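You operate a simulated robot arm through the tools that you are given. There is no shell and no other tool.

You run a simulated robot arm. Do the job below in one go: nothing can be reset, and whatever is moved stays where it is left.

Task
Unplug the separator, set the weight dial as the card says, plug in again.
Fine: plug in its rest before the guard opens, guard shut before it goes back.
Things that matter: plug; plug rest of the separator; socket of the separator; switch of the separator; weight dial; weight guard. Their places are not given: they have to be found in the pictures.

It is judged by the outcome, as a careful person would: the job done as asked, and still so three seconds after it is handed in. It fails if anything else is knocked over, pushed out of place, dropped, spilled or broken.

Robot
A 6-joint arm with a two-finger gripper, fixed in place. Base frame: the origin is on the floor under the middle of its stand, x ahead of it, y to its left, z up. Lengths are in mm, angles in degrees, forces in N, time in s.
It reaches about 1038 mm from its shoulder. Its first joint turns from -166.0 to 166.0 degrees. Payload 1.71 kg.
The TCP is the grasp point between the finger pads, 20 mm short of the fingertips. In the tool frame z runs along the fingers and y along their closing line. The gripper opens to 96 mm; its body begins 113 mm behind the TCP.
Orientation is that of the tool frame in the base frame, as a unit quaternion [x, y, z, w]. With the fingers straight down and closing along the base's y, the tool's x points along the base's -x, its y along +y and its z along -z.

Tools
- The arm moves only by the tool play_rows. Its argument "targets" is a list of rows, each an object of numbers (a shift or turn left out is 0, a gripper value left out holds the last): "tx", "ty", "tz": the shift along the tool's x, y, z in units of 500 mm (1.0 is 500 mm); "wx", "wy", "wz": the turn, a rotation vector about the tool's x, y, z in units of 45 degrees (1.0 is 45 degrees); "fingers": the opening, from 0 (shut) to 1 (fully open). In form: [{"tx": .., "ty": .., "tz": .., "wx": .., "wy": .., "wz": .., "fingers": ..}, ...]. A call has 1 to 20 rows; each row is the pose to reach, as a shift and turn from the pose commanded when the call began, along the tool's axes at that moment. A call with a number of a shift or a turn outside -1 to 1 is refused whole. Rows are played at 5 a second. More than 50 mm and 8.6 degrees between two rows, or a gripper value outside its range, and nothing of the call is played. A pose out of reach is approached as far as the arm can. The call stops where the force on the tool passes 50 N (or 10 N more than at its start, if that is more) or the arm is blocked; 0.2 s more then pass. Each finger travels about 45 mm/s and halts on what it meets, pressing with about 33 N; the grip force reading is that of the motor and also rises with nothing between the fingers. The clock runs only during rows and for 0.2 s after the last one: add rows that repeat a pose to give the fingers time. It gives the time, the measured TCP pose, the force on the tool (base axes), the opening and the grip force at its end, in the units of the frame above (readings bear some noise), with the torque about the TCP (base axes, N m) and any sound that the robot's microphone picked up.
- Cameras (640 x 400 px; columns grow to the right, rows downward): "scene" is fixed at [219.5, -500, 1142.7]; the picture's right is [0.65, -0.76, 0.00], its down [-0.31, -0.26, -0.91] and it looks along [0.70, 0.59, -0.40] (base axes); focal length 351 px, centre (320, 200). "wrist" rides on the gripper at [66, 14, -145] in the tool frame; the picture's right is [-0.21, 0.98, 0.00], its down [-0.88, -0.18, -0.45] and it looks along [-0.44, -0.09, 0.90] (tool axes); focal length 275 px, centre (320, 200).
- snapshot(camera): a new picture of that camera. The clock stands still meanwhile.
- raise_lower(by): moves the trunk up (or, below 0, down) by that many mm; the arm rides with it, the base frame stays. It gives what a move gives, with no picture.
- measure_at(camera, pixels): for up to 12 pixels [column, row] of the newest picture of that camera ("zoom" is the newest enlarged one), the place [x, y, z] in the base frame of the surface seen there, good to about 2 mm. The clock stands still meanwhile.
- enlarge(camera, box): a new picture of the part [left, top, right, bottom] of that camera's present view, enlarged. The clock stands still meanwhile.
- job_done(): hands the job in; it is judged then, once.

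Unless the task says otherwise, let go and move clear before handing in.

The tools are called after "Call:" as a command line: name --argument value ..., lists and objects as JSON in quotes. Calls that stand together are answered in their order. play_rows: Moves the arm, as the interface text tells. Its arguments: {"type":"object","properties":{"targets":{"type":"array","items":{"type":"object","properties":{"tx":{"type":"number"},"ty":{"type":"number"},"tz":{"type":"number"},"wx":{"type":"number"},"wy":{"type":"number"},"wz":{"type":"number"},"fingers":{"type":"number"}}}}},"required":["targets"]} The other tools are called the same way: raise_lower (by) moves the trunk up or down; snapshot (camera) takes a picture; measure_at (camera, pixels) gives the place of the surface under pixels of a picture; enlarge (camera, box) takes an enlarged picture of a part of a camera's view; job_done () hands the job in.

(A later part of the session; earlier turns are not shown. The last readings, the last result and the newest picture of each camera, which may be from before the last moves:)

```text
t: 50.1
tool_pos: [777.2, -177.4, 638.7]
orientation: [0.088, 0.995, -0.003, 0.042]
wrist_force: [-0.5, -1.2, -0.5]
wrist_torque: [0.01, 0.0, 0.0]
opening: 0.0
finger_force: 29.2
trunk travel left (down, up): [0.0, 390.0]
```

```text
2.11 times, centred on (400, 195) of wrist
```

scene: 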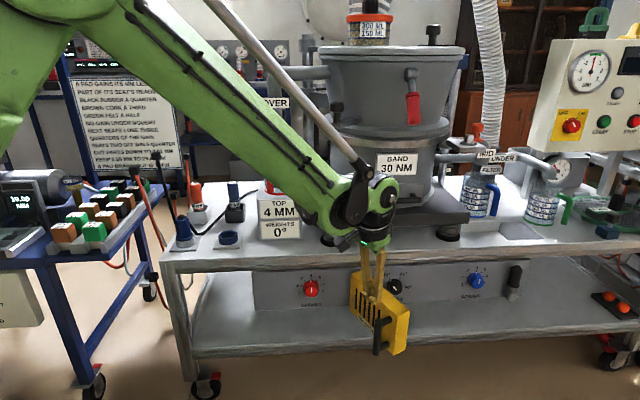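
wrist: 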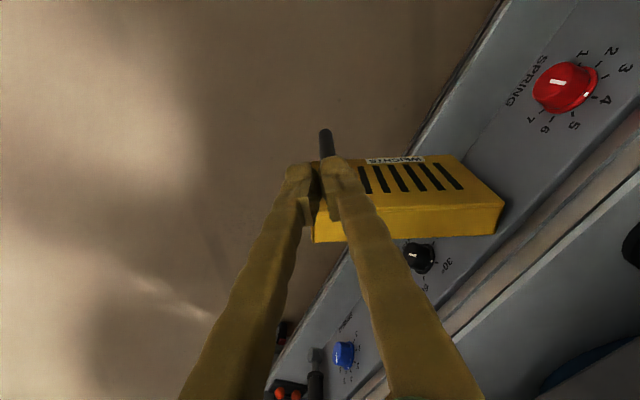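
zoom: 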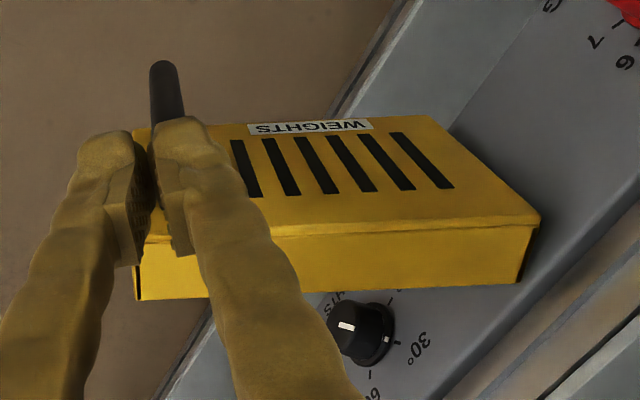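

The inner edge of the guard runs from (941,−39) to (878,−217), about 65° open. I'll cross over its top and come down on its inner side.

Call:
play_rows --targets '[{"tx": -0.08, "ty": 0.005, "tz": 0.007, "wy": 0.05}, {"tx": -0.16, "ty": 0.011, "tz": 0.014, "wy": 0.11}, {"tx": -0.24, "ty": 0.016, "tz": 0.021, "wy": 0.11}, {"tx": -0.32, "ty": 0.022, "tz": 0.028, "wy": 0.11}, {"tx": -0.32, "ty": 0.022, "tz": 0.028, "wy": 0.11}]'

Call:
snapshot --camera "wrist"

Call:
snapshot --camera "scene"

```text
t: 51.3
tool_pos: [939.9, -195.4, 640.5]
orientation: [0.088, 0.996, 0.0, -0.001]
wrist_force: [-0.5, 0.0, 0.6]
wrist_torque: [0.02, 0.01, 0.0]
opening: 0.0
finger_force: 29.6
trunk travel left (down, up): [0.0, 390.0]
```

```text
taken
```

wrist: 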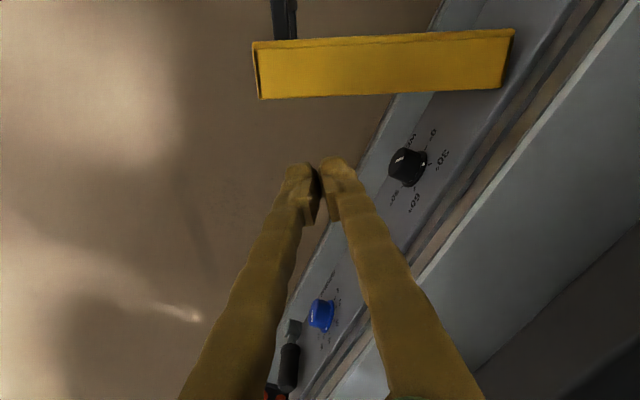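

```text
taken
```

scene: 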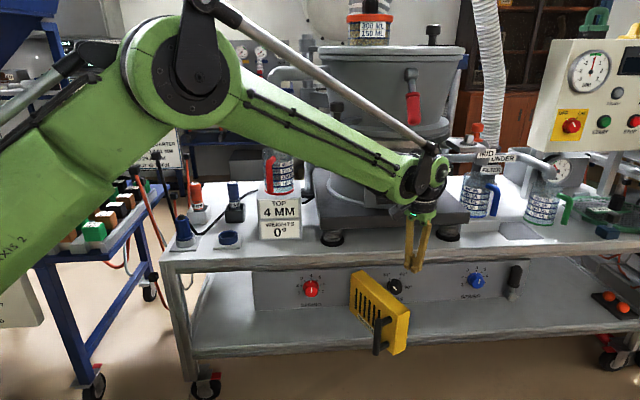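

From here the door top (385,60) and the dial (407,165) are in view. I'll zoom in on the dial scale.

Call:
enlarge --camera "wrist" --box '[360, 110, 480, 230]'

Call:
measure_at --camera "wrist" --pixels '[[265, 95], [500, 85], [510, 35], [258, 45], [398, 165], [390, 160], [403, 150], [400, 180], [423, 158], [424, 165], [286, 20], [425, 130]]'

```text
3.33 times, centred on (420, 170) of wrist
```

zoom: 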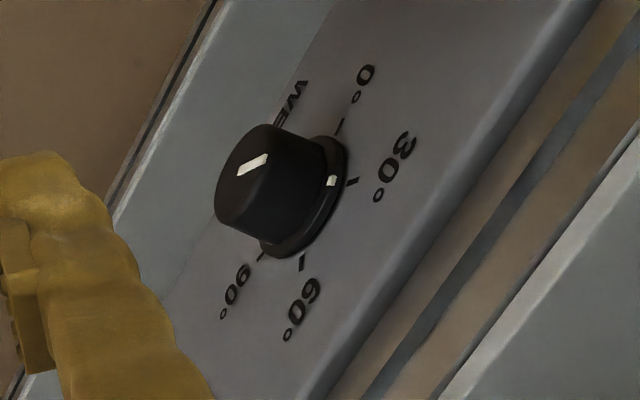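

```text
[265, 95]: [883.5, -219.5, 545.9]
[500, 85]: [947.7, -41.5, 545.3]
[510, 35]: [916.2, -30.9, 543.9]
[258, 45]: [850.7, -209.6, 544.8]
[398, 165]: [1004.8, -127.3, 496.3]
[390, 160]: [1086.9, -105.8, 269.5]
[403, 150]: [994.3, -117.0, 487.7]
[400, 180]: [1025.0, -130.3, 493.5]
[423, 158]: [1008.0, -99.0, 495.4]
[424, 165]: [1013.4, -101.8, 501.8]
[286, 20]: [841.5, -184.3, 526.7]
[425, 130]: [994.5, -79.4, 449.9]
```

The pointer mark aligns with the 30° tick; 0° is the next one counter‑clockwise. Now I'll lower the closed fingers beside the guard's inner side.

Call:
play_rows --targets '[{"tz": 0.07}, {"tz": 0.14}, {"tz": 0.2}, {"tz": 0.26}, {"tz": 0.26}]'

Call:
snapshot --camera "wrist"

```text
t: 52.5
tool_pos: [940.0, -195.2, 506.7]
orientation: [0.088, 0.996, -0.001, 0.0]
wrist_force: [-0.3, -0.4, 1.3]
wrist_torque: [0.01, -0.02, 0.05]
opening: 0.0
finger_force: 29.4
trunk travel left (down, up): [0.0, 390.0]
```

```text
taken
```

wrist: 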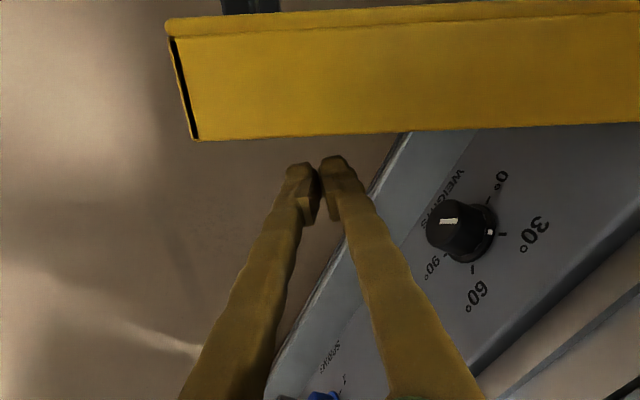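

I'm just inside the guard with no contact. I'll push it outward along its arc toward about 95°, watching the force.

Call:
play_rows --targets '[{"tx": 0.03, "ty": 0.003}, {"tx": 0.06, "ty": 0.006}, {"tx": 0.085, "ty": 0.01}, {"tx": 0.109, "ty": 0.0134}, {"tx": 0.134, "ty": 0.021}, {"tx": 0.159, "ty": 0.03}, {"tx": 0.182, "ty": 0.042}, {"tx": 0.205, "ty": 0.0556}, {"tx": 0.205, "ty": 0.0556}]'

Call:
snapshot --camera "wrist"

Call:
snapshot --camera "scene"

```text
t: 54.5
tool_pos: [841.9, -149.8, 507.0]
orientation: [0.088, 0.996, 0.0, -0.001]
wrist_force: [-0.5, 0.2, -0.2]
wrist_torque: [-0.02, -0.01, -0.02]
opening: 0.2
finger_force: 29.5
trunk travel left (down, up): [0.0, 390.0]
```

```text
taken
```

wrist: 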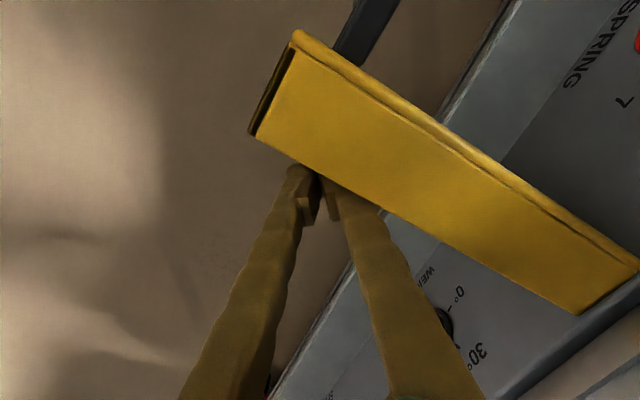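

```text
taken
```

scene: 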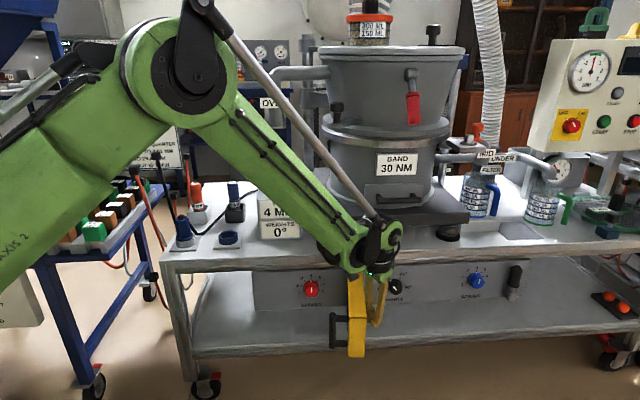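

The guard is near 95° and no resistance. I'll push on carefully to about 118°.

Call:
play_rows --targets '[{"tx": 0.0187, "ty": 0.0165}, {"tx": 0.0374, "ty": 0.033}, {"tx": 0.0546, "ty": 0.0528}, {"tx": 0.0718, "ty": 0.0726}, {"tx": 0.0718, "ty": 0.0726}]'

Call:
snapshot --camera "wrist"

```text
t: 55.6
tool_pos: [806.6, -113.5, 522.8]
orientation: [0.092, 0.996, -0.001, 0.01]
wrist_force: [5.1, -28.8, 19.1]
wrist_torque: [1.01, 0.22, 0.04]
opening: 0.0
finger_force: 30.0
trunk travel left (down, up): [0.0, 390.0]
stopped in row 5: the force on the tool passed its limit at 55 N (the readings are from after the stop); the commanded pose is now the measured one
```

```text
taken
```

wrist: 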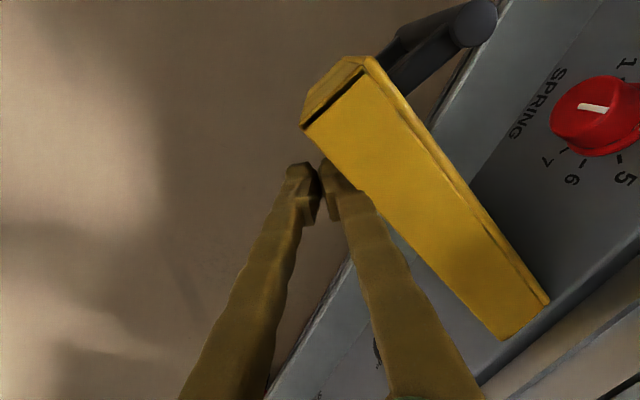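

The guard has met its stop at about 112° (55 N, call halted). I'll back off from it and lift clear.

Call:
play_rows --targets '[{"tx": -0.02, "ty": -0.018}, {"tx": -0.048, "ty": -0.042}, {"tx": -0.06, "ty": -0.06}, {"tx": -0.06, "ty": -0.06, "tz": -0.08}, {"tx": -0.06, "ty": -0.06, "tz": -0.17}, {"tx": -0.06, "ty": -0.06, "tz": -0.25}, {"tx": -0.06, "ty": -0.06, "tz": -0.25}]'

Call:
snapshot --camera "wrist"

Call:
snapshot --camera "scene"

```text
t: 57.2
tool_pos: [828.4, -146.6, 647.5]
orientation: [0.089, 0.996, -0.001, 0.009]
wrist_force: [-0.9, 0.0, 0.9]
wrist_torque: [0.0, 0.02, -0.02]
opening: 0.0
finger_force: 29.4
trunk travel left (down, up): [0.0, 390.0]
```

```text
taken
```

wrist: 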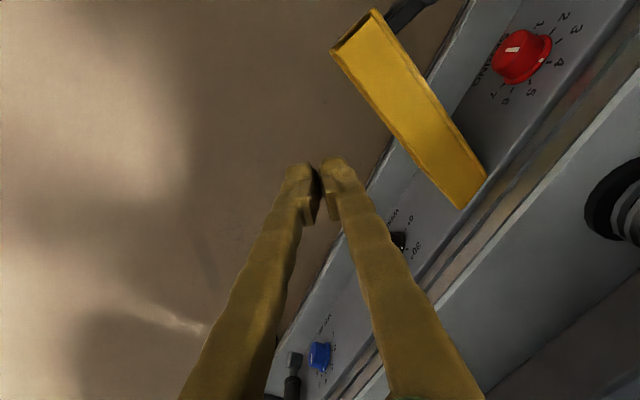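

```text
taken
```

scene: 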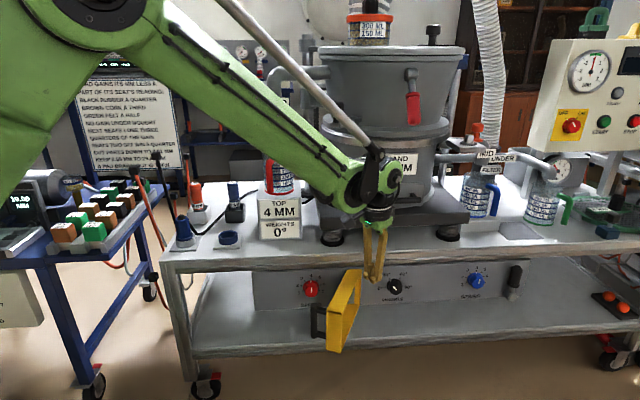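

The guard stays open at about 110° and the whole dial is visible. I'll measure the dial and the guard precisely.

Call:
enlarge --camera "scene" --box '[365, 265, 425, 310]'

Call:
measure_at --camera "zoom" --pixels '[[330, 200], [300, 180], [345, 240], [360, 190], [280, 130], [420, 130], [220, 220], [450, 220], [320, 270], [330, 150], [300, 230], [370, 220]]'

Call:
measure_at --camera "wrist" --pixels '[[340, 50], [372, 15], [460, 200], [483, 178], [400, 240], [410, 120], [430, 3], [350, 60]]'

```text
8.89 times, centred on (395, 288) of scene
```

zoom: 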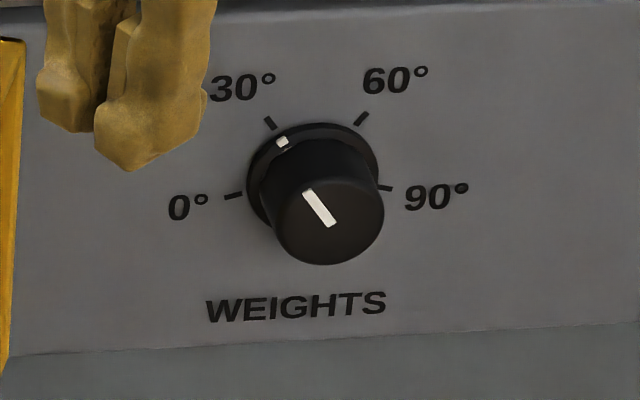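

```text
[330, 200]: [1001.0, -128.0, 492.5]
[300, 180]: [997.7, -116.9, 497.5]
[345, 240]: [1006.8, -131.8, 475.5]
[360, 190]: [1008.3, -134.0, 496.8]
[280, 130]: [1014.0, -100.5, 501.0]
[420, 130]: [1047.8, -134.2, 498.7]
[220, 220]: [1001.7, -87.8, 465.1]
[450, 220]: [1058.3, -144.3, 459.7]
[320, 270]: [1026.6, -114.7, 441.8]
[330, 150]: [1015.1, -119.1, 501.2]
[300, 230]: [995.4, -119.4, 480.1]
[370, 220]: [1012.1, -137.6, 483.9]
```

```text
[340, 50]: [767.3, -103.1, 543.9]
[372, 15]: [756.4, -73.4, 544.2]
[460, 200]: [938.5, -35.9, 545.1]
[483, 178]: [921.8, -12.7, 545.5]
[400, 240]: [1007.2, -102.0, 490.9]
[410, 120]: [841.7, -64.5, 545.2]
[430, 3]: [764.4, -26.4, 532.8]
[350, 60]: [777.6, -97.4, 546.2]
```

The knob's axis is at about (1008,−123), z≈488, its cap 27 mm off the panel; ticks are ~72° apart, so 0° means ~72° counter‑clockwise. First I'll swing the fingers-down gripper clear and yaw it toward the panel direction.

Call:
play_rows --targets '[{"tx": -0.012, "ty": -0.031, "tz": 0.002, "wz": -0.14}, {"tx": -0.024, "ty": -0.062, "tz": 0.004, "wz": -0.28}, {"tx": -0.036, "ty": -0.093, "tz": 0.006, "wz": -0.42}, {"tx": -0.048, "ty": -0.124, "tz": 0.008, "wz": -0.57}, {"tx": -0.06, "ty": -0.155, "tz": 0.01, "wz": -0.71}, {"tx": -0.072, "ty": -0.186, "tz": 0.012, "wz": -0.86}, {"tx": -0.083, "ty": -0.215, "tz": 0.014, "wz": -1.0}, {"tx": -0.083, "ty": -0.215, "tz": 0.014, "wz": -1.0}]'

```text
t: 59.0
tool_pos: [849.9, -259.8, 641.0]
orientation: [-0.299, 0.954, -0.004, 0.008]
wrist_force: [-0.1, -0.2, 0.2]
wrist_torque: [-0.01, 0.02, 0.04]
opening: 0.2
finger_force: 29.4
trunk travel left (down, up): [0.0, 390.0]
```

Now tilt up by 45° while moving down a bit, opening the fingers to about 55 mm.

Call:
play_rows --targets '[{"tx": -0.006, "ty": -0.001, "tz": 0.017, "wy": -0.14, "fingers": 0.3}, {"tx": -0.012, "ty": -0.002, "tz": 0.035, "wy": -0.28, "fingers": 0.57}, {"tx": -0.018, "ty": -0.003, "tz": 0.052, "wy": -0.42, "fingers": 0.57}, {"tx": -0.025, "ty": -0.004, "tz": 0.07, "wy": -0.57, "fingers": 0.57}, {"tx": -0.031, "ty": -0.005, "tz": 0.087, "wy": -0.71, "fingers": 0.57}, {"tx": -0.038, "ty": -0.006, "tz": 0.105, "wy": -0.86, "fingers": 0.57}, {"tx": -0.044, "ty": -0.007, "tz": 0.122, "wy": -1.0, "fingers": 0.57}, {"tx": -0.044, "ty": -0.007, "tz": 0.122, "wy": -1.0, "fingers": 0.57}]'

Call:
snapshot --camera "wrist"

Call:
snapshot --camera "scene"

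```text
t: 60.8
tool_pos: [872.4, -248.4, 579.3]
orientation: [-0.277, 0.879, 0.111, 0.373]
wrist_force: [-0.1, 0.2, -0.3]
wrist_torque: [0.0, -0.01, -0.01]
opening: 54.7
finger_force: 0.1
trunk travel left (down, up): [0.0, 390.0]
```

```text
taken
```

wrist: 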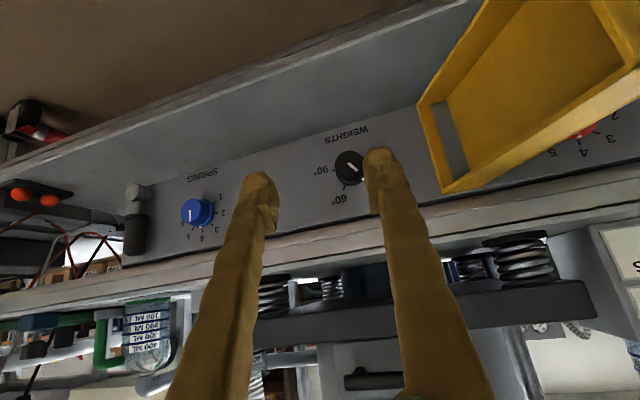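

```text
taken
```

scene: 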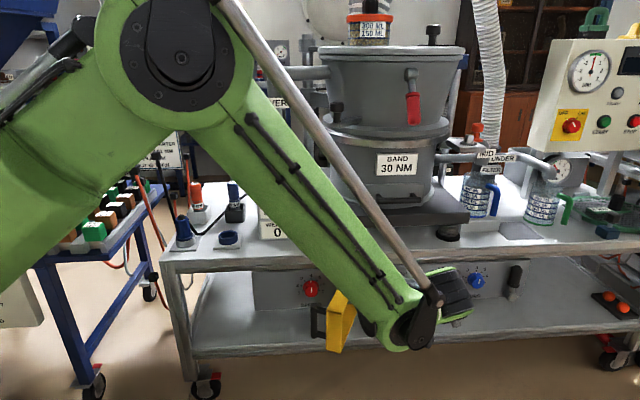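

No flags. Next I'll refine to facing 45°, 30° down, 100 mm short of the knob along the finger line.

Call:
play_rows --targets '[{"tx": -0.018, "ty": 0.005, "tz": 0.044, "wx": -0.048, "wy": -0.079, "wz": -0.032}, {"tx": -0.037, "ty": 0.009, "tz": 0.088, "wx": -0.096, "wy": -0.158, "wz": -0.063}, {"tx": -0.055, "ty": 0.014, "tz": 0.131, "wx": -0.143, "wy": -0.238, "wz": -0.095}, {"tx": -0.073, "ty": 0.019, "tz": 0.175, "wx": -0.191, "wy": -0.317, "wz": -0.127}, {"tx": -0.073, "ty": 0.019, "tz": 0.175, "wx": -0.191, "wy": -0.317, "wz": -0.127}]'

Call:
snapshot --camera "wrist"

Call:
enlarge --camera "wrist" --box '[220, 80, 440, 240]'

```text
t: 62.0
tool_pos: [939.2, -190.4, 545.9]
orientation: [-0.331, 0.8, 0.191, 0.463]
wrist_force: [0.1, -1.1, -0.4]
wrist_torque: [0.03, -0.02, -0.03]
opening: 54.6
finger_force: 0.1
trunk travel left (down, up): [0.0, 390.0]
```

```text
taken
```

wrist: 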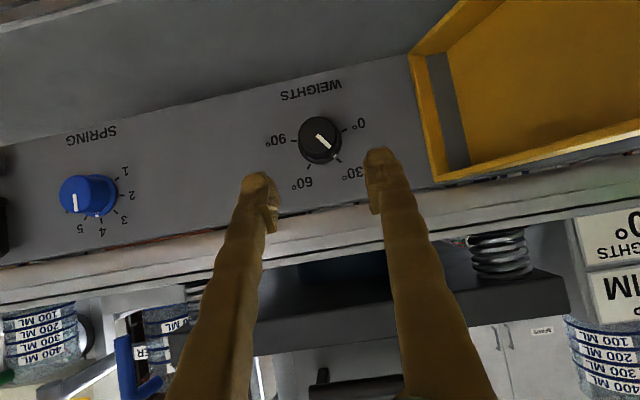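

```text
2.50 times, centred on (330, 160) of wrist
```

zoom: 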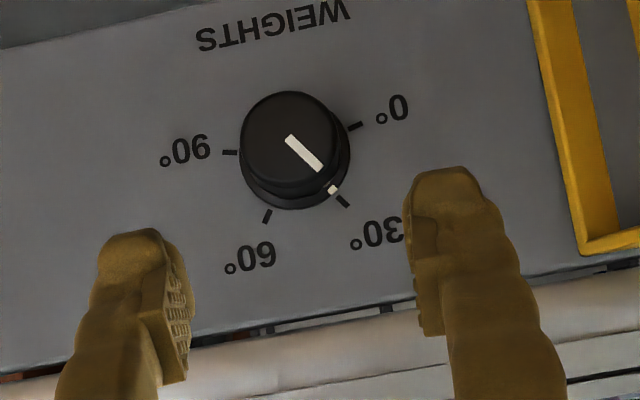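

The dial sits squarely between the fingers, pointer at 30°. I'll measure the knob from here.

Call:
measure_at --camera "wrist" --pixels '[[318, 137], [302, 138], [333, 135], [317, 120], [320, 156], [300, 128], [325, 160], [280, 150], [345, 180], [355, 128], [276, 170], [295, 143]]'

```text
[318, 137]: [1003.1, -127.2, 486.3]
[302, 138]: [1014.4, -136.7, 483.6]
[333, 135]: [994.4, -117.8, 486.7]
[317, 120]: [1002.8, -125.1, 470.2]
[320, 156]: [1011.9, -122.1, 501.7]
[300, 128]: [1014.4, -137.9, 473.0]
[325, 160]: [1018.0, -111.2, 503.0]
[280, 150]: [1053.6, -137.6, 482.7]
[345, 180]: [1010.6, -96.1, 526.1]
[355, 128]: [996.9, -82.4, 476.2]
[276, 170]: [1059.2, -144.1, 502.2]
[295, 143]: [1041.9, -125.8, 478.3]
```

The knob axis is U≈799.6, z≈486; I'm within 1 mm sideways. I'll approach 75 mm, check, then the rest.

Call:
play_rows --targets '[{"tx": 0.003, "ty": -0.0008, "tz": 0.05}, {"tx": 0.007, "ty": -0.0017, "tz": 0.1}, {"tx": 0.007, "ty": -0.0017, "tz": 0.15}, {"tx": 0.007, "ty": -0.0017, "tz": 0.15}]'

Call:
snapshot --camera "wrist"

```text
t: 63.0
tool_pos: [983.7, -148.7, 503.3]
orientation: [-0.331, 0.8, 0.19, 0.462]
wrist_force: [0.4, -0.1, 0.8]
wrist_torque: [0.02, 0.01, 0.01]
opening: 54.7
finger_force: 0.2
trunk travel left (down, up): [0.0, 390.0]
```

```text
taken
```

wrist: 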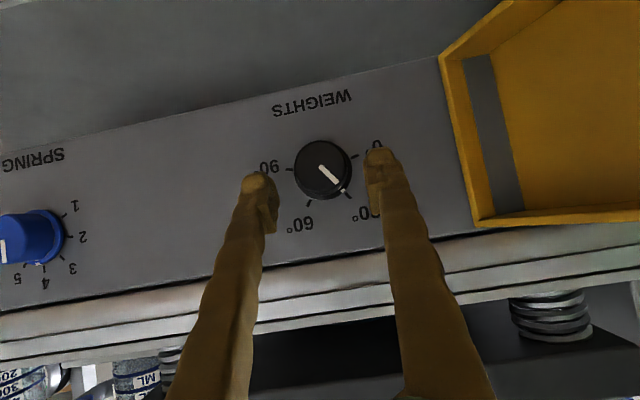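

Still centred. Advancing the last 27 mm so the fingertips straddle the knob.

Call:
play_rows --targets '[{"tx": -0.002, "ty": 0.001, "tz": 0.02}, {"tx": -0.003, "ty": 0.001, "tz": 0.04}, {"tx": -0.003, "ty": 0.001, "tz": 0.054}, {"tx": -0.003, "ty": 0.001, "tz": 0.054}]'

Call:
snapshot --camera "wrist"

Call:
enlarge --camera "scene" --box '[360, 250, 460, 320]'

```text
t: 64.0
tool_pos: [999.8, -130.3, 492.4]
orientation: [-0.331, 0.8, 0.191, 0.462]
wrist_force: [-0.2, -0.4, -0.7]
wrist_torque: [0.0, 0.0, -0.01]
opening: 54.6
finger_force: 0.0
trunk travel left (down, up): [0.0, 390.0]
```

```text
taken
```

wrist: 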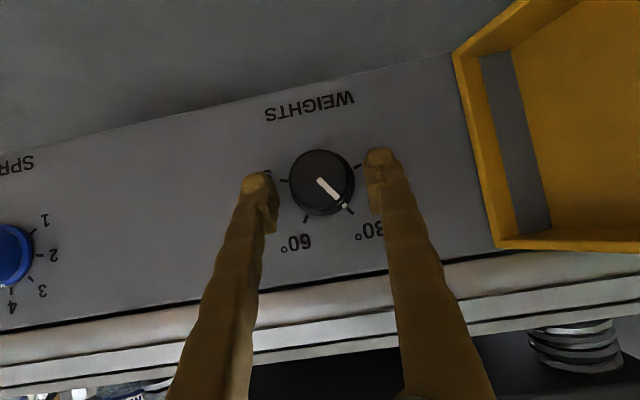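

```text
5.71 times, centred on (410, 285) of scene
```

zoom: 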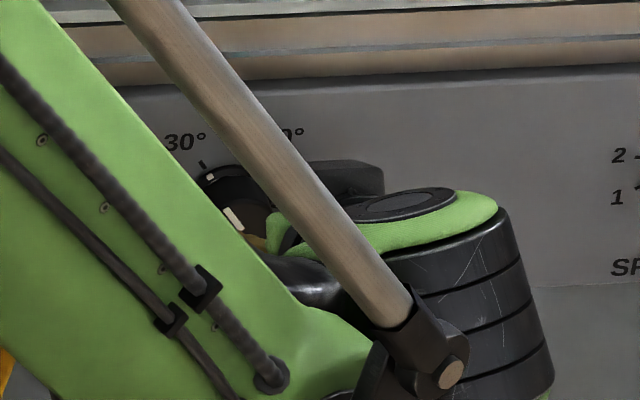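

The fingers are beside the knob. Closing on it.

Call:
play_rows --targets '[{"fingers": 0.4}, {"fingers": 0.2}, {"fingers": 0.0}, {"fingers": 0.0}, {"fingers": 0.0}]'

Call:
snapshot --camera "wrist"

```text
t: 65.2
tool_pos: [1001.1, -130.2, 491.0]
orientation: [-0.331, 0.801, 0.19, 0.461]
wrist_force: [-1.3, 0.3, 0.0]
wrist_torque: [-0.01, 0.01, 0.02]
opening: 36.8
finger_force: 35.3
trunk travel left (down, up): [0.0, 390.0]
```

```text
taken
```

wrist: 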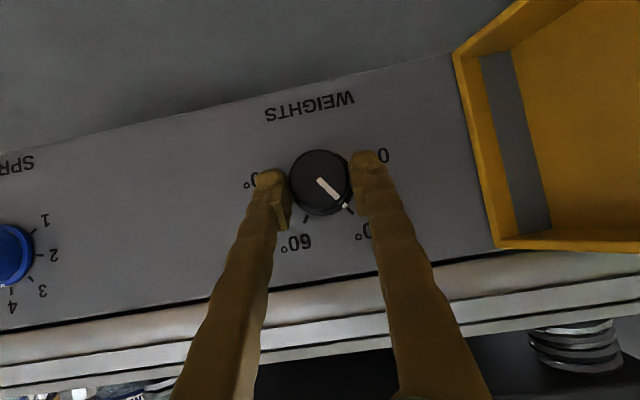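

The knob is gripped at 36.8 mm with no side load. I'll turn the gripper about the knob's axis counter‑clockwise, first 21°.

Call:
play_rows --targets '[{"tx": 0.0001, "ty": 0.0014, "tz": 0.0, "wx": 0.08, "wz": -0.1386}, {"tx": 0.0003, "ty": 0.0029, "tz": 0.0002, "wx": 0.16, "wz": -0.277}, {"tx": 0.0007, "ty": 0.0042, "tz": 0.0004, "wx": 0.24, "wz": -0.4157}, {"tx": 0.0007, "ty": 0.0042, "tz": 0.0004, "wx": 0.24, "wz": -0.4157}]'

Call:
snapshot --camera "wrist"

```text
t: 66.2
tool_pos: [998.2, -128.8, 491.2]
orientation: [-0.412, 0.75, 0.036, 0.516]
wrist_force: [-37.1, 5.3, -5.7]
wrist_torque: [-0.02, 0.38, 0.33]
opening: 36.7
finger_force: 34.5
trunk travel left (down, up): [0.0, 390.0]
```

```text
taken
```

wrist: 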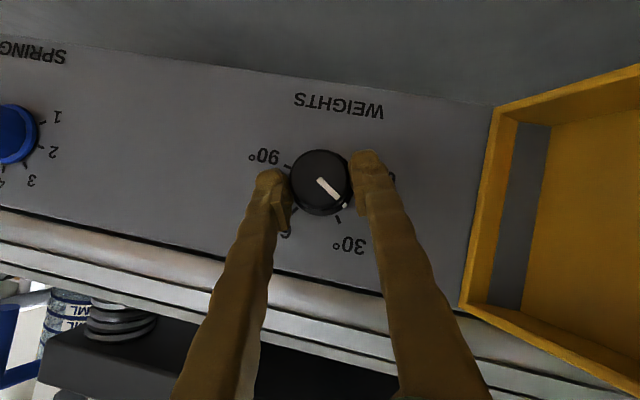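

The knob follows (the panel's 30° tick at (338,218) has rotated away from the pointer). There's 37 N of side load, so I'll ease 0.8 mm left and 0.6 mm out, then continue to 36°.

Call:
play_rows --targets '[{"tx": 0.0001, "ty": 0.0015, "tz": -0.0013}, {"tx": 0.0002, "ty": 0.0029, "tz": -0.0013, "wx": 0.08, "wz": -0.1386}, {"tx": 0.0004, "ty": 0.0044, "tz": -0.0011, "wx": 0.16, "wz": -0.277}, {"tx": 0.0004, "ty": 0.0044, "tz": -0.0011, "wx": 0.16, "wz": -0.277}]'

Call:
snapshot --camera "wrist"

Call:
snapshot --camera "scene"

```text
t: 67.2
tool_pos: [997.0, -127.4, 490.2]
orientation: [-0.459, 0.702, -0.066, 0.541]
wrist_force: [-36.3, 9.4, -9.2]
wrist_torque: [-0.05, 0.4, 0.3]
opening: 36.9
finger_force: 34.9
trunk travel left (down, up): [0.0, 390.0]
```

```text
taken
```

wrist: 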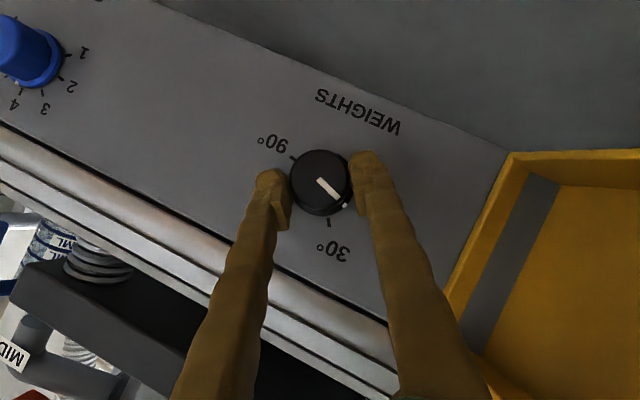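

```text
taken
```

scene: 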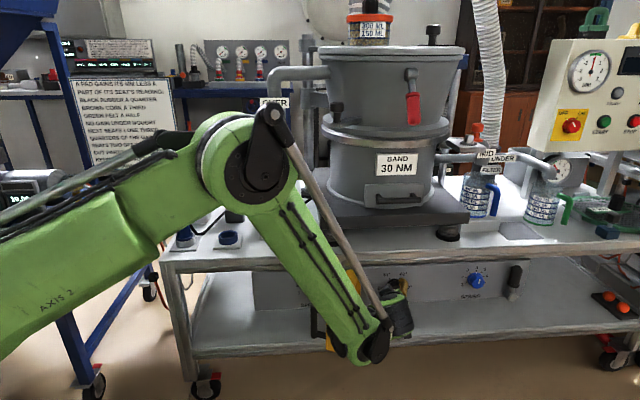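

Another 14° done; a steady ~31 N acts along the closing line, so the pivot is a bit off. I'll shift 1.5 mm along the closing line and read the force.

Call:
play_rows --targets '[{"ty": 0.0015}, {"ty": 0.003}, {"ty": 0.003}]'

```text
t: 68.0
tool_pos: [997.4, -126.9, 490.8]
orientation: [-0.457, 0.702, -0.066, 0.542]
wrist_force: [-17.1, 5.4, -0.6]
wrist_torque: [0.01, 0.15, 0.11]
opening: 36.9
finger_force: 35.0
trunk travel left (down, up): [0.0, 390.0]
```

Load fell to 17 N. Continuing another 14° with a slightly larger pivot offset.

Call:
play_rows --targets '[{"ty": 0.002}, {"tx": 0.0001, "ty": 0.0045, "tz": 0.0001, "wx": 0.08, "wz": -0.1386}, {"tx": 0.0005, "ty": 0.007, "tz": 0.0003, "wx": 0.16, "wz": -0.277}, {"tx": 0.0005, "ty": 0.007, "tz": 0.0003, "wx": 0.16, "wz": -0.277}]'

Call:
snapshot --camera "wrist"

Call:
enlarge --camera "scene" --box '[300, 250, 460, 380]'

```text
t: 69.0
tool_pos: [995.1, -125.6, 487.7]
orientation: [-0.495, 0.643, -0.17, 0.559]
wrist_force: [37.5, -7.9, 18.8]
wrist_torque: [-0.21, -0.23, -0.05]
opening: 36.5
finger_force: 34.8
trunk travel left (down, up): [0.0, 390.0]
```

```text
taken
```

wrist: 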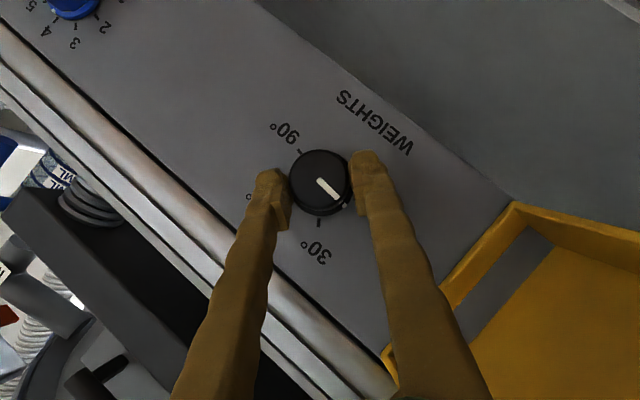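

```text
3.08 times, centred on (380, 315) of scene
```

zoom: 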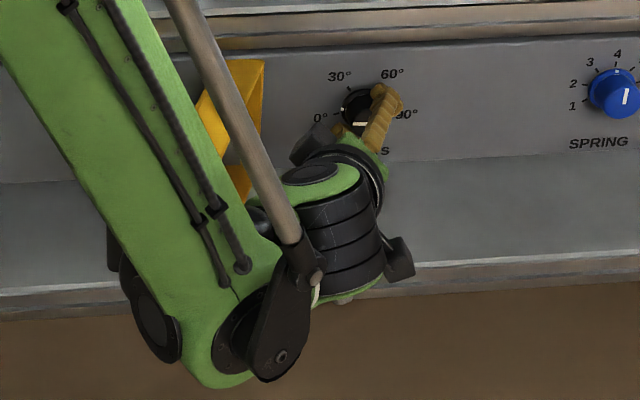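

The load flipped to the other side (−35 N along the closing line), so I'll take back 1.8 mm, and then look at the pointer.

Call:
play_rows --targets '[{"ty": -0.0018}, {"ty": -0.0036}, {"ty": -0.0036}]'

Call:
enlarge --camera "scene" --box '[365, 265, 425, 310]'

```text
t: 69.8
tool_pos: [995.0, -126.0, 489.2]
orientation: [-0.496, 0.643, -0.168, 0.559]
wrist_force: [22.6, -3.1, 7.0]
wrist_torque: [0.0, -0.21, 0.02]
opening: 36.9
finger_force: 34.9
trunk travel left (down, up): [0.0, 390.0]
```

```text
8.89 times, centred on (395, 288) of scene
```

zoom: 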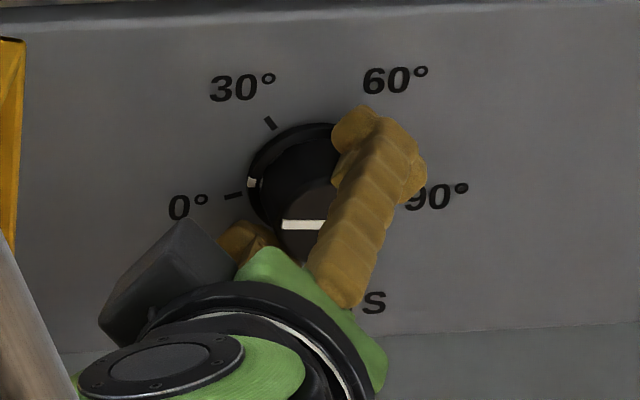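

The pointer now points nearly left (about 50° turned); about 20° remain. To keep clear of the open guard I'll release, rotate the gripper back about the knob's axis, and re-grip for the last part.

Call:
play_rows --targets '[{"ty": -0.0018}, {"ty": -0.0018, "fingers": 0.45}, {"ty": -0.0018, "fingers": 0.57}, {"ty": -0.0018, "fingers": 0.57}]'

Call:
play_rows --targets '[{"tx": 0.0001, "ty": -0.002, "tz": 0.0001, "wx": -0.08, "wz": 0.1386}, {"tx": 0.0004, "ty": -0.004, "tz": 0.0003, "wx": -0.16, "wz": 0.277}, {"tx": 0.001, "ty": -0.0059, "tz": 0.0006, "wx": -0.24, "wz": 0.4157}, {"tx": 0.0017, "ty": -0.0077, "tz": 0.001, "wx": -0.32, "wz": 0.554}, {"tx": 0.0026, "ty": -0.0094, "tz": 0.0015, "wx": -0.4, "wz": 0.693}, {"tx": 0.0037, "ty": -0.011, "tz": 0.0022, "wx": -0.48, "wz": 0.831}, {"tx": 0.0037, "ty": -0.011, "tz": 0.0022, "wx": -0.48, "wz": 0.831}]'

Call:
snapshot --camera "wrist"

Call:
enlarge --camera "wrist" --box '[220, 80, 440, 240]'

```text
t: 70.8
tool_pos: [996.0, -125.8, 490.3]
orientation: [-0.496, 0.643, -0.169, 0.559]
wrist_force: [0.0, 0.1, 0.3]
wrist_torque: [-0.01, -0.01, 0.02]
opening: 54.6
finger_force: 0.0
trunk travel left (down, up): [0.0, 390.0]
```

```text
t: 72.4
tool_pos: [999.7, -131.1, 492.2]
orientation: [-0.36, 0.787, 0.14, 0.481]
wrist_force: [1.0, 0.2, 0.7]
wrist_torque: [0.02, 0.01, 0.02]
opening: 54.7
finger_force: 0.2
trunk travel left (down, up): [0.0, 390.0]
```

```text
taken
```

wrist: 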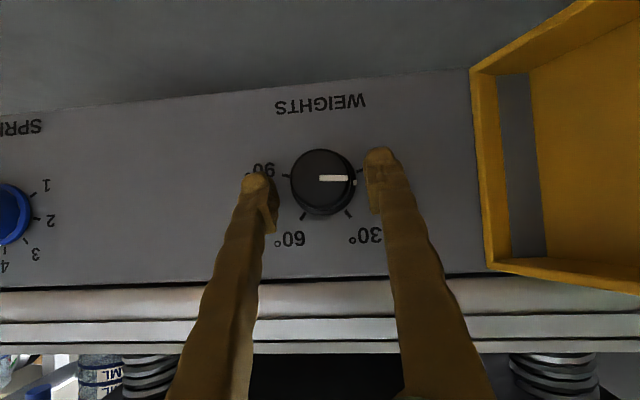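

```text
2.50 times, centred on (330, 160) of wrist
```

zoom: 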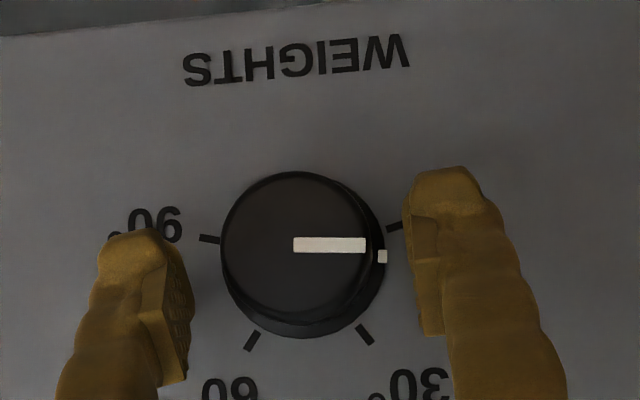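

Clear view: pointer at about −88° from the top, the 0° tick at about −106°, so 18° remain. I'll re-grip and turn 18° more.

Call:
play_rows --targets '[{"fingers": 0.4}, {"fingers": 0.2}, {"fingers": 0.0}, {"fingers": 0.0}, {"fingers": 0.0}]'

```text
t: 73.6
tool_pos: [1000.4, -130.1, 491.0]
orientation: [-0.361, 0.786, 0.14, 0.482]
wrist_force: [-23.6, 9.2, -6.4]
wrist_torque: [0.05, 0.28, 0.26]
opening: 36.8
finger_force: 35.3
trunk travel left (down, up): [0.0, 390.0]
```

There is 24 N along the closing line; I'll centre by 1.5 mm and then turn 18.5°.

Call:
play_rows --targets '[{"ty": 0.0015}, {"ty": 0.003}, {"tx": 0.0001, "ty": 0.0047, "wx": 0.0667, "wz": -0.1155}, {"tx": 0.0003, "ty": 0.0064, "tz": 0.0002, "wx": 0.1333, "wz": -0.2309}, {"tx": 0.0007, "ty": 0.008, "tz": 0.0004, "wx": 0.2056, "wz": -0.356}, {"tx": 0.0007, "ty": 0.008, "tz": 0.0004, "wx": 0.2056, "wz": -0.356}]'

Call:
snapshot --camera "wrist"

Call:
enlarge --camera "wrist" --box '[220, 80, 440, 240]'

```text
t: 75.0
tool_pos: [997.6, -128.3, 491.0]
orientation: [-0.425, 0.738, 0.006, 0.524]
wrist_force: [25.9, -6.3, 3.2]
wrist_torque: [-0.12, -0.16, -0.14]
opening: 36.9
finger_force: 34.4
trunk travel left (down, up): [0.0, 390.0]
```

```text
taken
```

wrist: 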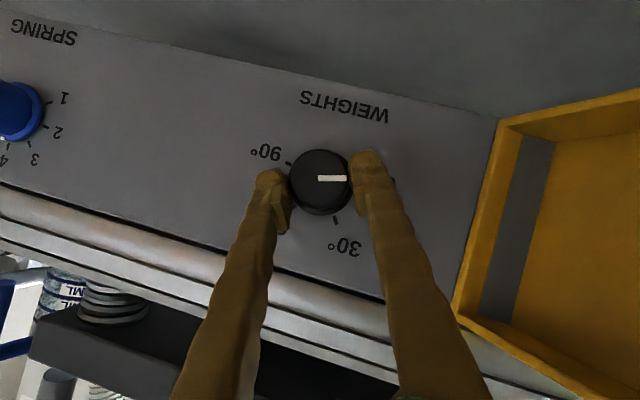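

```text
2.50 times, centred on (330, 160) of wrist
```

zoom: 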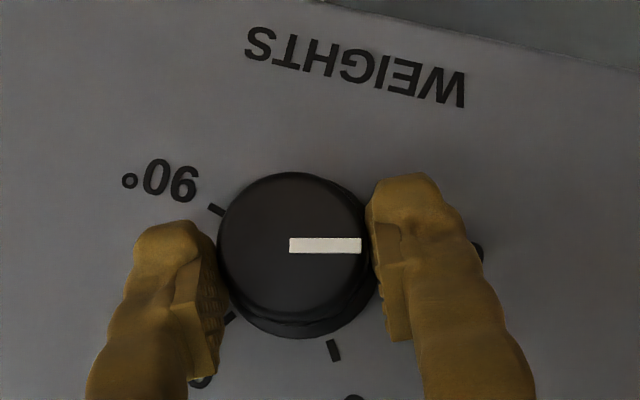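

The knob followed. I'll unload, open the fingers and check the pointer against the 0° tick.

Call:
play_rows --targets '[{"ty": -0.0026}, {"ty": -0.0026}, {"ty": -0.0026, "fingers": 0.45}, {"ty": -0.0026, "fingers": 0.57}, {"ty": -0.0026, "fingers": 0.57}]'

Call:
play_rows --targets '[{"tx": 0.0001, "ty": -0.002, "tz": 0.0001, "wx": -0.08, "wz": 0.1386}, {"tx": 0.0004, "ty": -0.004, "tz": 0.0003, "wx": -0.16, "wz": 0.277}, {"tx": 0.001, "ty": -0.0059, "tz": 0.0006, "wx": -0.24, "wz": 0.4157}, {"tx": 0.001, "ty": -0.0059, "tz": -0.05, "wx": -0.24, "wz": 0.4157}, {"tx": 0.001, "ty": -0.0059, "tz": -0.09, "wx": -0.24, "wz": 0.4157}, {"tx": 0.001, "ty": -0.0059, "tz": -0.09, "wx": -0.24, "wz": 0.4157}]'

Call:
snapshot --camera "wrist"

Call:
enlarge --camera "wrist" --box '[240, 70, 420, 200]'

```text
t: 76.2
tool_pos: [997.0, -127.6, 492.1]
orientation: [-0.427, 0.737, 0.008, 0.523]
wrist_force: [0.3, -0.3, 0.6]
wrist_torque: [0.01, 0.02, 0.01]
opening: 54.7
finger_force: 0.2
trunk travel left (down, up): [0.0, 390.0]
```

```text
t: 77.6
tool_pos: [964.9, -152.5, 511.6]
orientation: [-0.348, 0.793, 0.162, 0.474]
wrist_force: [0.1, 0.1, -0.5]
wrist_torque: [0.02, 0.02, 0.02]
opening: 54.6
finger_force: 0.2
trunk travel left (down, up): [0.0, 390.0]
```

```text
taken
```

wrist: 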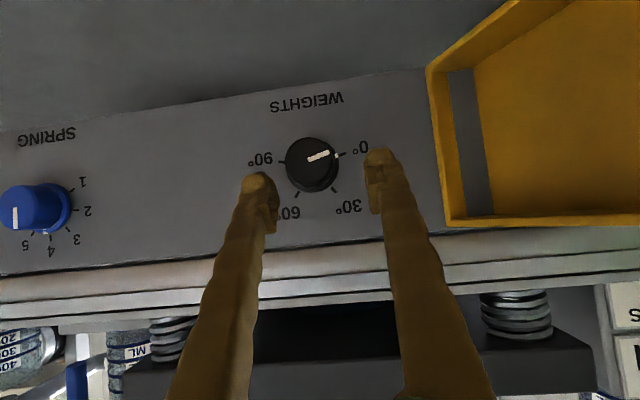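

```text
3.08 times, centred on (330, 135) of wrist
```

zoom: 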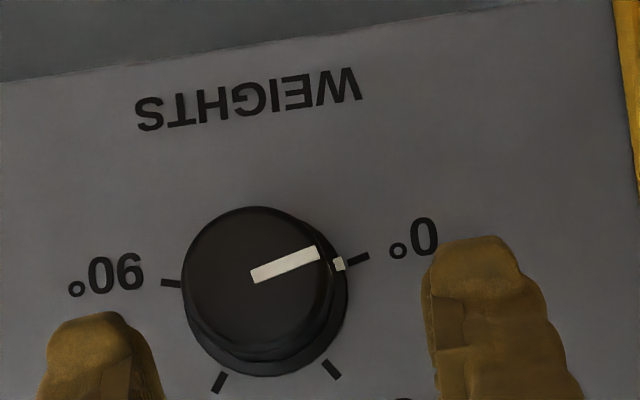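

The ring mark sits by the 0° tick. I'll double-check from the scene camera and from a closer zoom.

Call:
enlarge --camera "scene" --box '[370, 268, 420, 305]'

Call:
enlarge --camera "wrist" --box '[275, 125, 365, 205]'

```text
10.81 times, centred on (395, 286) of scene
```

zoom: 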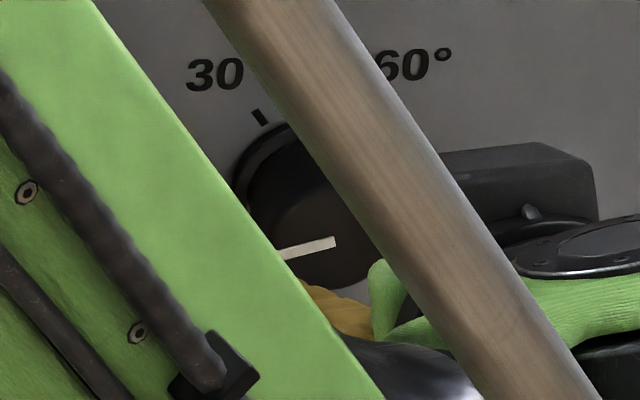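

```text
5.00 times, centred on (320, 165) of wrist
```

zoom: 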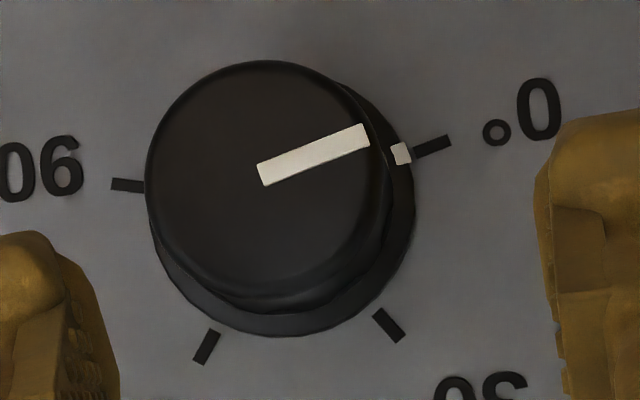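

The dial is on 0° (ring mark, cap line and tick agree within ~2°). Now I'll retreat from the dial, closing the fingers.

Call:
play_rows --targets '[{"tz": -0.07}, {"tz": -0.14}, {"tz": -0.2, "fingers": 0.2}, {"tz": -0.2, "fingers": 0.0}, {"tz": -0.2, "fingers": 0.0}]'

Call:
enlarge --camera "wrist" --box '[220, 50, 640, 260]'

```text
t: 78.8
tool_pos: [901.0, -209.7, 562.7]
orientation: [-0.348, 0.793, 0.162, 0.474]
wrist_force: [0.7, 0.1, 1.1]
wrist_torque: [-0.01, 0.01, 0.01]
opening: 0.0
finger_force: 11.8
trunk travel left (down, up): [0.0, 390.0]
```

```text
1.52 times, centred on (430, 155) of wrist
```

zoom: 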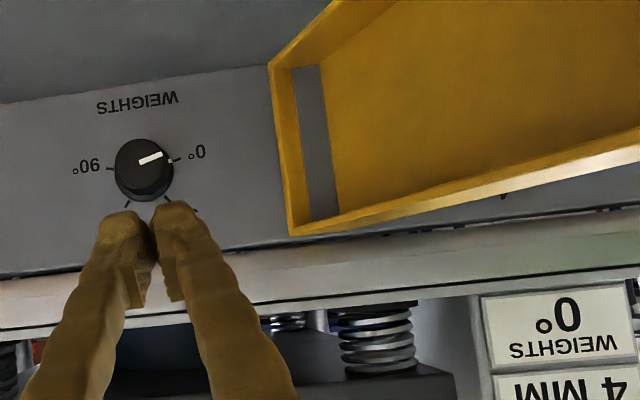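

The dial clearly reads 0°. Now I'll tilt back to fingers-down while rising above the guard.

Call:
play_rows --targets '[{"tx": -0.022, "ty": 0.016, "tz": -0.02, "wx": -0.003, "wy": 0.141, "wz": 0.016}, {"tx": -0.044, "ty": 0.033, "tz": -0.04, "wx": -0.006, "wy": 0.283, "wz": 0.031}, {"tx": -0.066, "ty": 0.049, "tz": -0.06, "wx": -0.008, "wy": 0.424, "wz": 0.047}, {"tx": -0.088, "ty": 0.065, "tz": -0.08, "wx": -0.011, "wy": 0.565, "wz": 0.063}, {"tx": -0.11, "ty": 0.081, "tz": -0.1, "wx": -0.014, "wy": 0.706, "wz": 0.078}, {"tx": -0.132, "ty": 0.098, "tz": -0.12, "wx": -0.017, "wy": 0.848, "wz": 0.094}, {"tx": -0.154, "ty": 0.114, "tz": -0.14, "wx": -0.0195, "wy": 0.989, "wz": 0.1095}, {"tx": -0.154, "ty": 0.114, "tz": -0.14, "wx": -0.0195, "wy": 0.989, "wz": 0.1095}]'

Call:
snapshot --camera "wrist"

```text
t: 80.6
tool_pos: [841.7, -180.0, 659.5]
orientation: [-0.352, 0.926, 0.043, 0.128]
wrist_force: [0.2, -0.1, 0.2]
wrist_torque: [0.02, -0.02, 0.01]
opening: 0.0
finger_force: 29.7
trunk travel left (down, up): [0.0, 390.0]
```

```text
taken
```

wrist: 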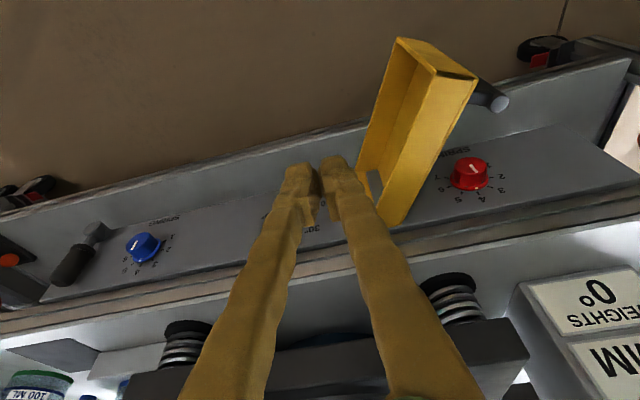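

I'll measure the guard, its handle and the red dial from this view.

Call:
measure_at --camera "wrist" --pixels '[[400, 42], [475, 78], [500, 103], [395, 222], [408, 205], [440, 80], [465, 110], [430, 150], [470, 172], [485, 90], [362, 168], [420, 55]]'

Call:
enlarge --camera "wrist" --box '[340, 20, 540, 240]'

```text
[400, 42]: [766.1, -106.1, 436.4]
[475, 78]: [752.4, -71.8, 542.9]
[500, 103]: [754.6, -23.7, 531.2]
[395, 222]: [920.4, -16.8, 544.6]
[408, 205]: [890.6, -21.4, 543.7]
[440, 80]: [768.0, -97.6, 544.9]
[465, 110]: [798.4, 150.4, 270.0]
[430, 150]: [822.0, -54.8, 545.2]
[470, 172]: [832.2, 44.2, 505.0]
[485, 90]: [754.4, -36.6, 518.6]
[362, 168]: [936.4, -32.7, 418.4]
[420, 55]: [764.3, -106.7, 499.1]
```

```text
1.82 times, centred on (440, 130) of wrist
```

zoom: 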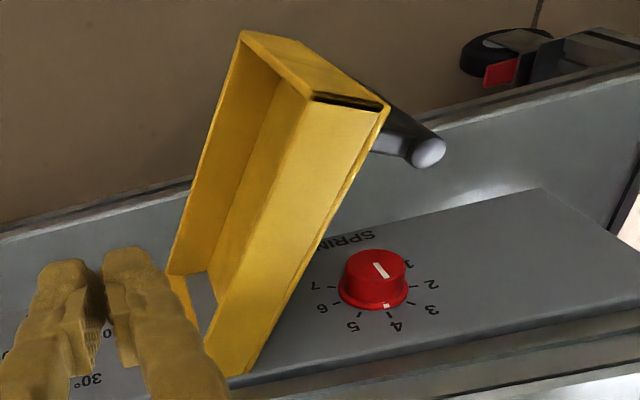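

The guard's front face runs (752,−72)–(921,−16), handle bar at about (756,−28). I'll cross above it to its outer side, turning to a yaw that keeps the gripper clear of the table.

Call:
play_rows --targets '[{"tx": -0.019, "ty": 0.0365, "tz": 0.005, "wx": 0.015, "wy": 0.035, "wz": 0.121}, {"tx": -0.039, "ty": 0.073, "tz": 0.01, "wx": 0.03, "wy": 0.07, "wz": 0.242}, {"tx": -0.058, "ty": 0.1095, "tz": 0.015, "wx": 0.045, "wy": 0.104, "wz": 0.363}, {"tx": -0.078, "ty": 0.146, "tz": 0.02, "wx": 0.06, "wy": 0.139, "wz": 0.485}, {"tx": -0.097, "ty": 0.1825, "tz": 0.025, "wx": 0.076, "wy": 0.174, "wz": 0.606}, {"tx": -0.116, "ty": 0.219, "tz": 0.03, "wx": 0.091, "wy": 0.209, "wz": 0.727}, {"tx": -0.136, "ty": 0.2555, "tz": 0.035, "wx": 0.106, "wy": 0.243, "wz": 0.848}, {"tx": -0.155, "ty": 0.292, "tz": 0.04, "wx": 0.121, "wy": 0.278, "wz": 0.969}, {"tx": -0.155, "ty": 0.292, "tz": 0.04, "wx": 0.121, "wy": 0.278, "wz": 0.969}]'

Call:
snapshot --camera "wrist"

Call:
snapshot --camera "scene"

```text
t: 82.6
tool_pos: [803.8, -19.1, 659.5]
orientation: [0.02, 1.0, 0.008, 0.02]
wrist_force: [-0.8, -1.0, -0.4]
wrist_torque: [0.03, 0.01, -0.02]
opening: 0.0
finger_force: 28.9
trunk travel left (down, up): [0.0, 390.0]
```

```text
taken
```

wrist: 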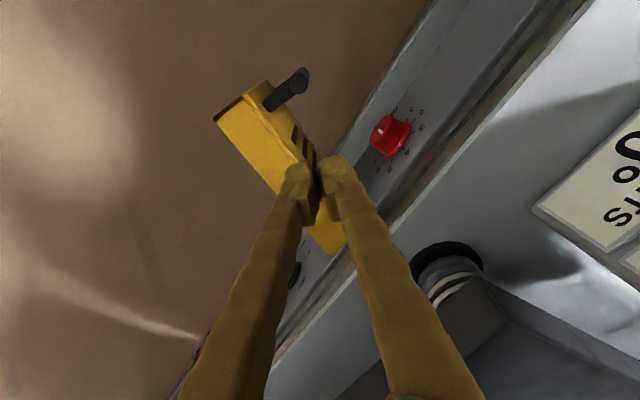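

```text
taken
```

scene: 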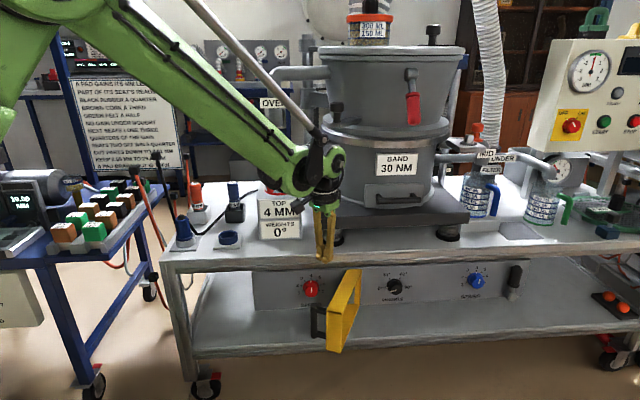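

The fingers hang between the guard's face (34 mm away) and the red dial. I'll lower them to z≈515.

Call:
play_rows --targets '[{"tx": 0.003, "ty": -0.001, "tz": 0.07}, {"tx": 0.006, "ty": -0.002, "tz": 0.14}, {"tx": 0.009, "ty": -0.003, "tz": 0.21}, {"tx": 0.0116, "ty": -0.0044, "tz": 0.29}, {"tx": 0.0116, "ty": -0.0044, "tz": 0.29}]'

Call:
snapshot --camera "wrist"

Call:
enlarge --camera "scene" --box '[260, 200, 440, 360]'

```text
t: 83.8
tool_pos: [803.8, -18.8, 513.2]
orientation: [0.018, 1.0, 0.007, 0.021]
wrist_force: [-1.1, 0.8, 0.3]
wrist_torque: [0.02, 0.0, -0.02]
opening: 0.0
finger_force: 29.3
trunk travel left (down, up): [0.0, 390.0]
```

```text
taken
```

wrist: 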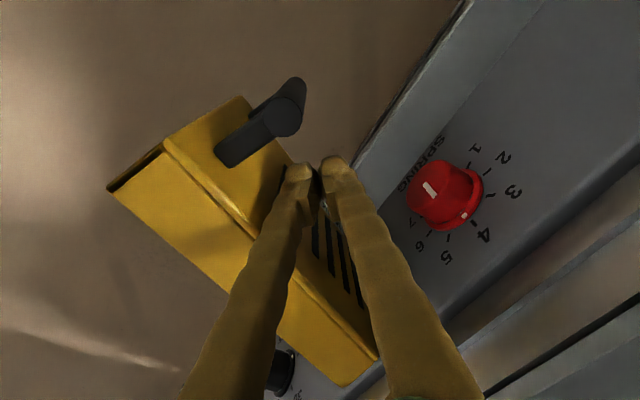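

```text
2.50 times, centred on (350, 280) of scene
```

zoom: 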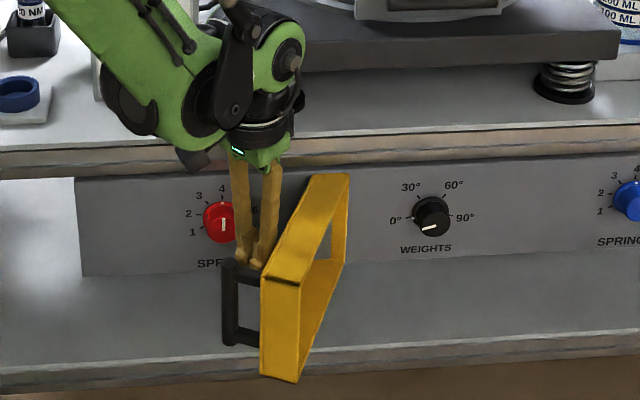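

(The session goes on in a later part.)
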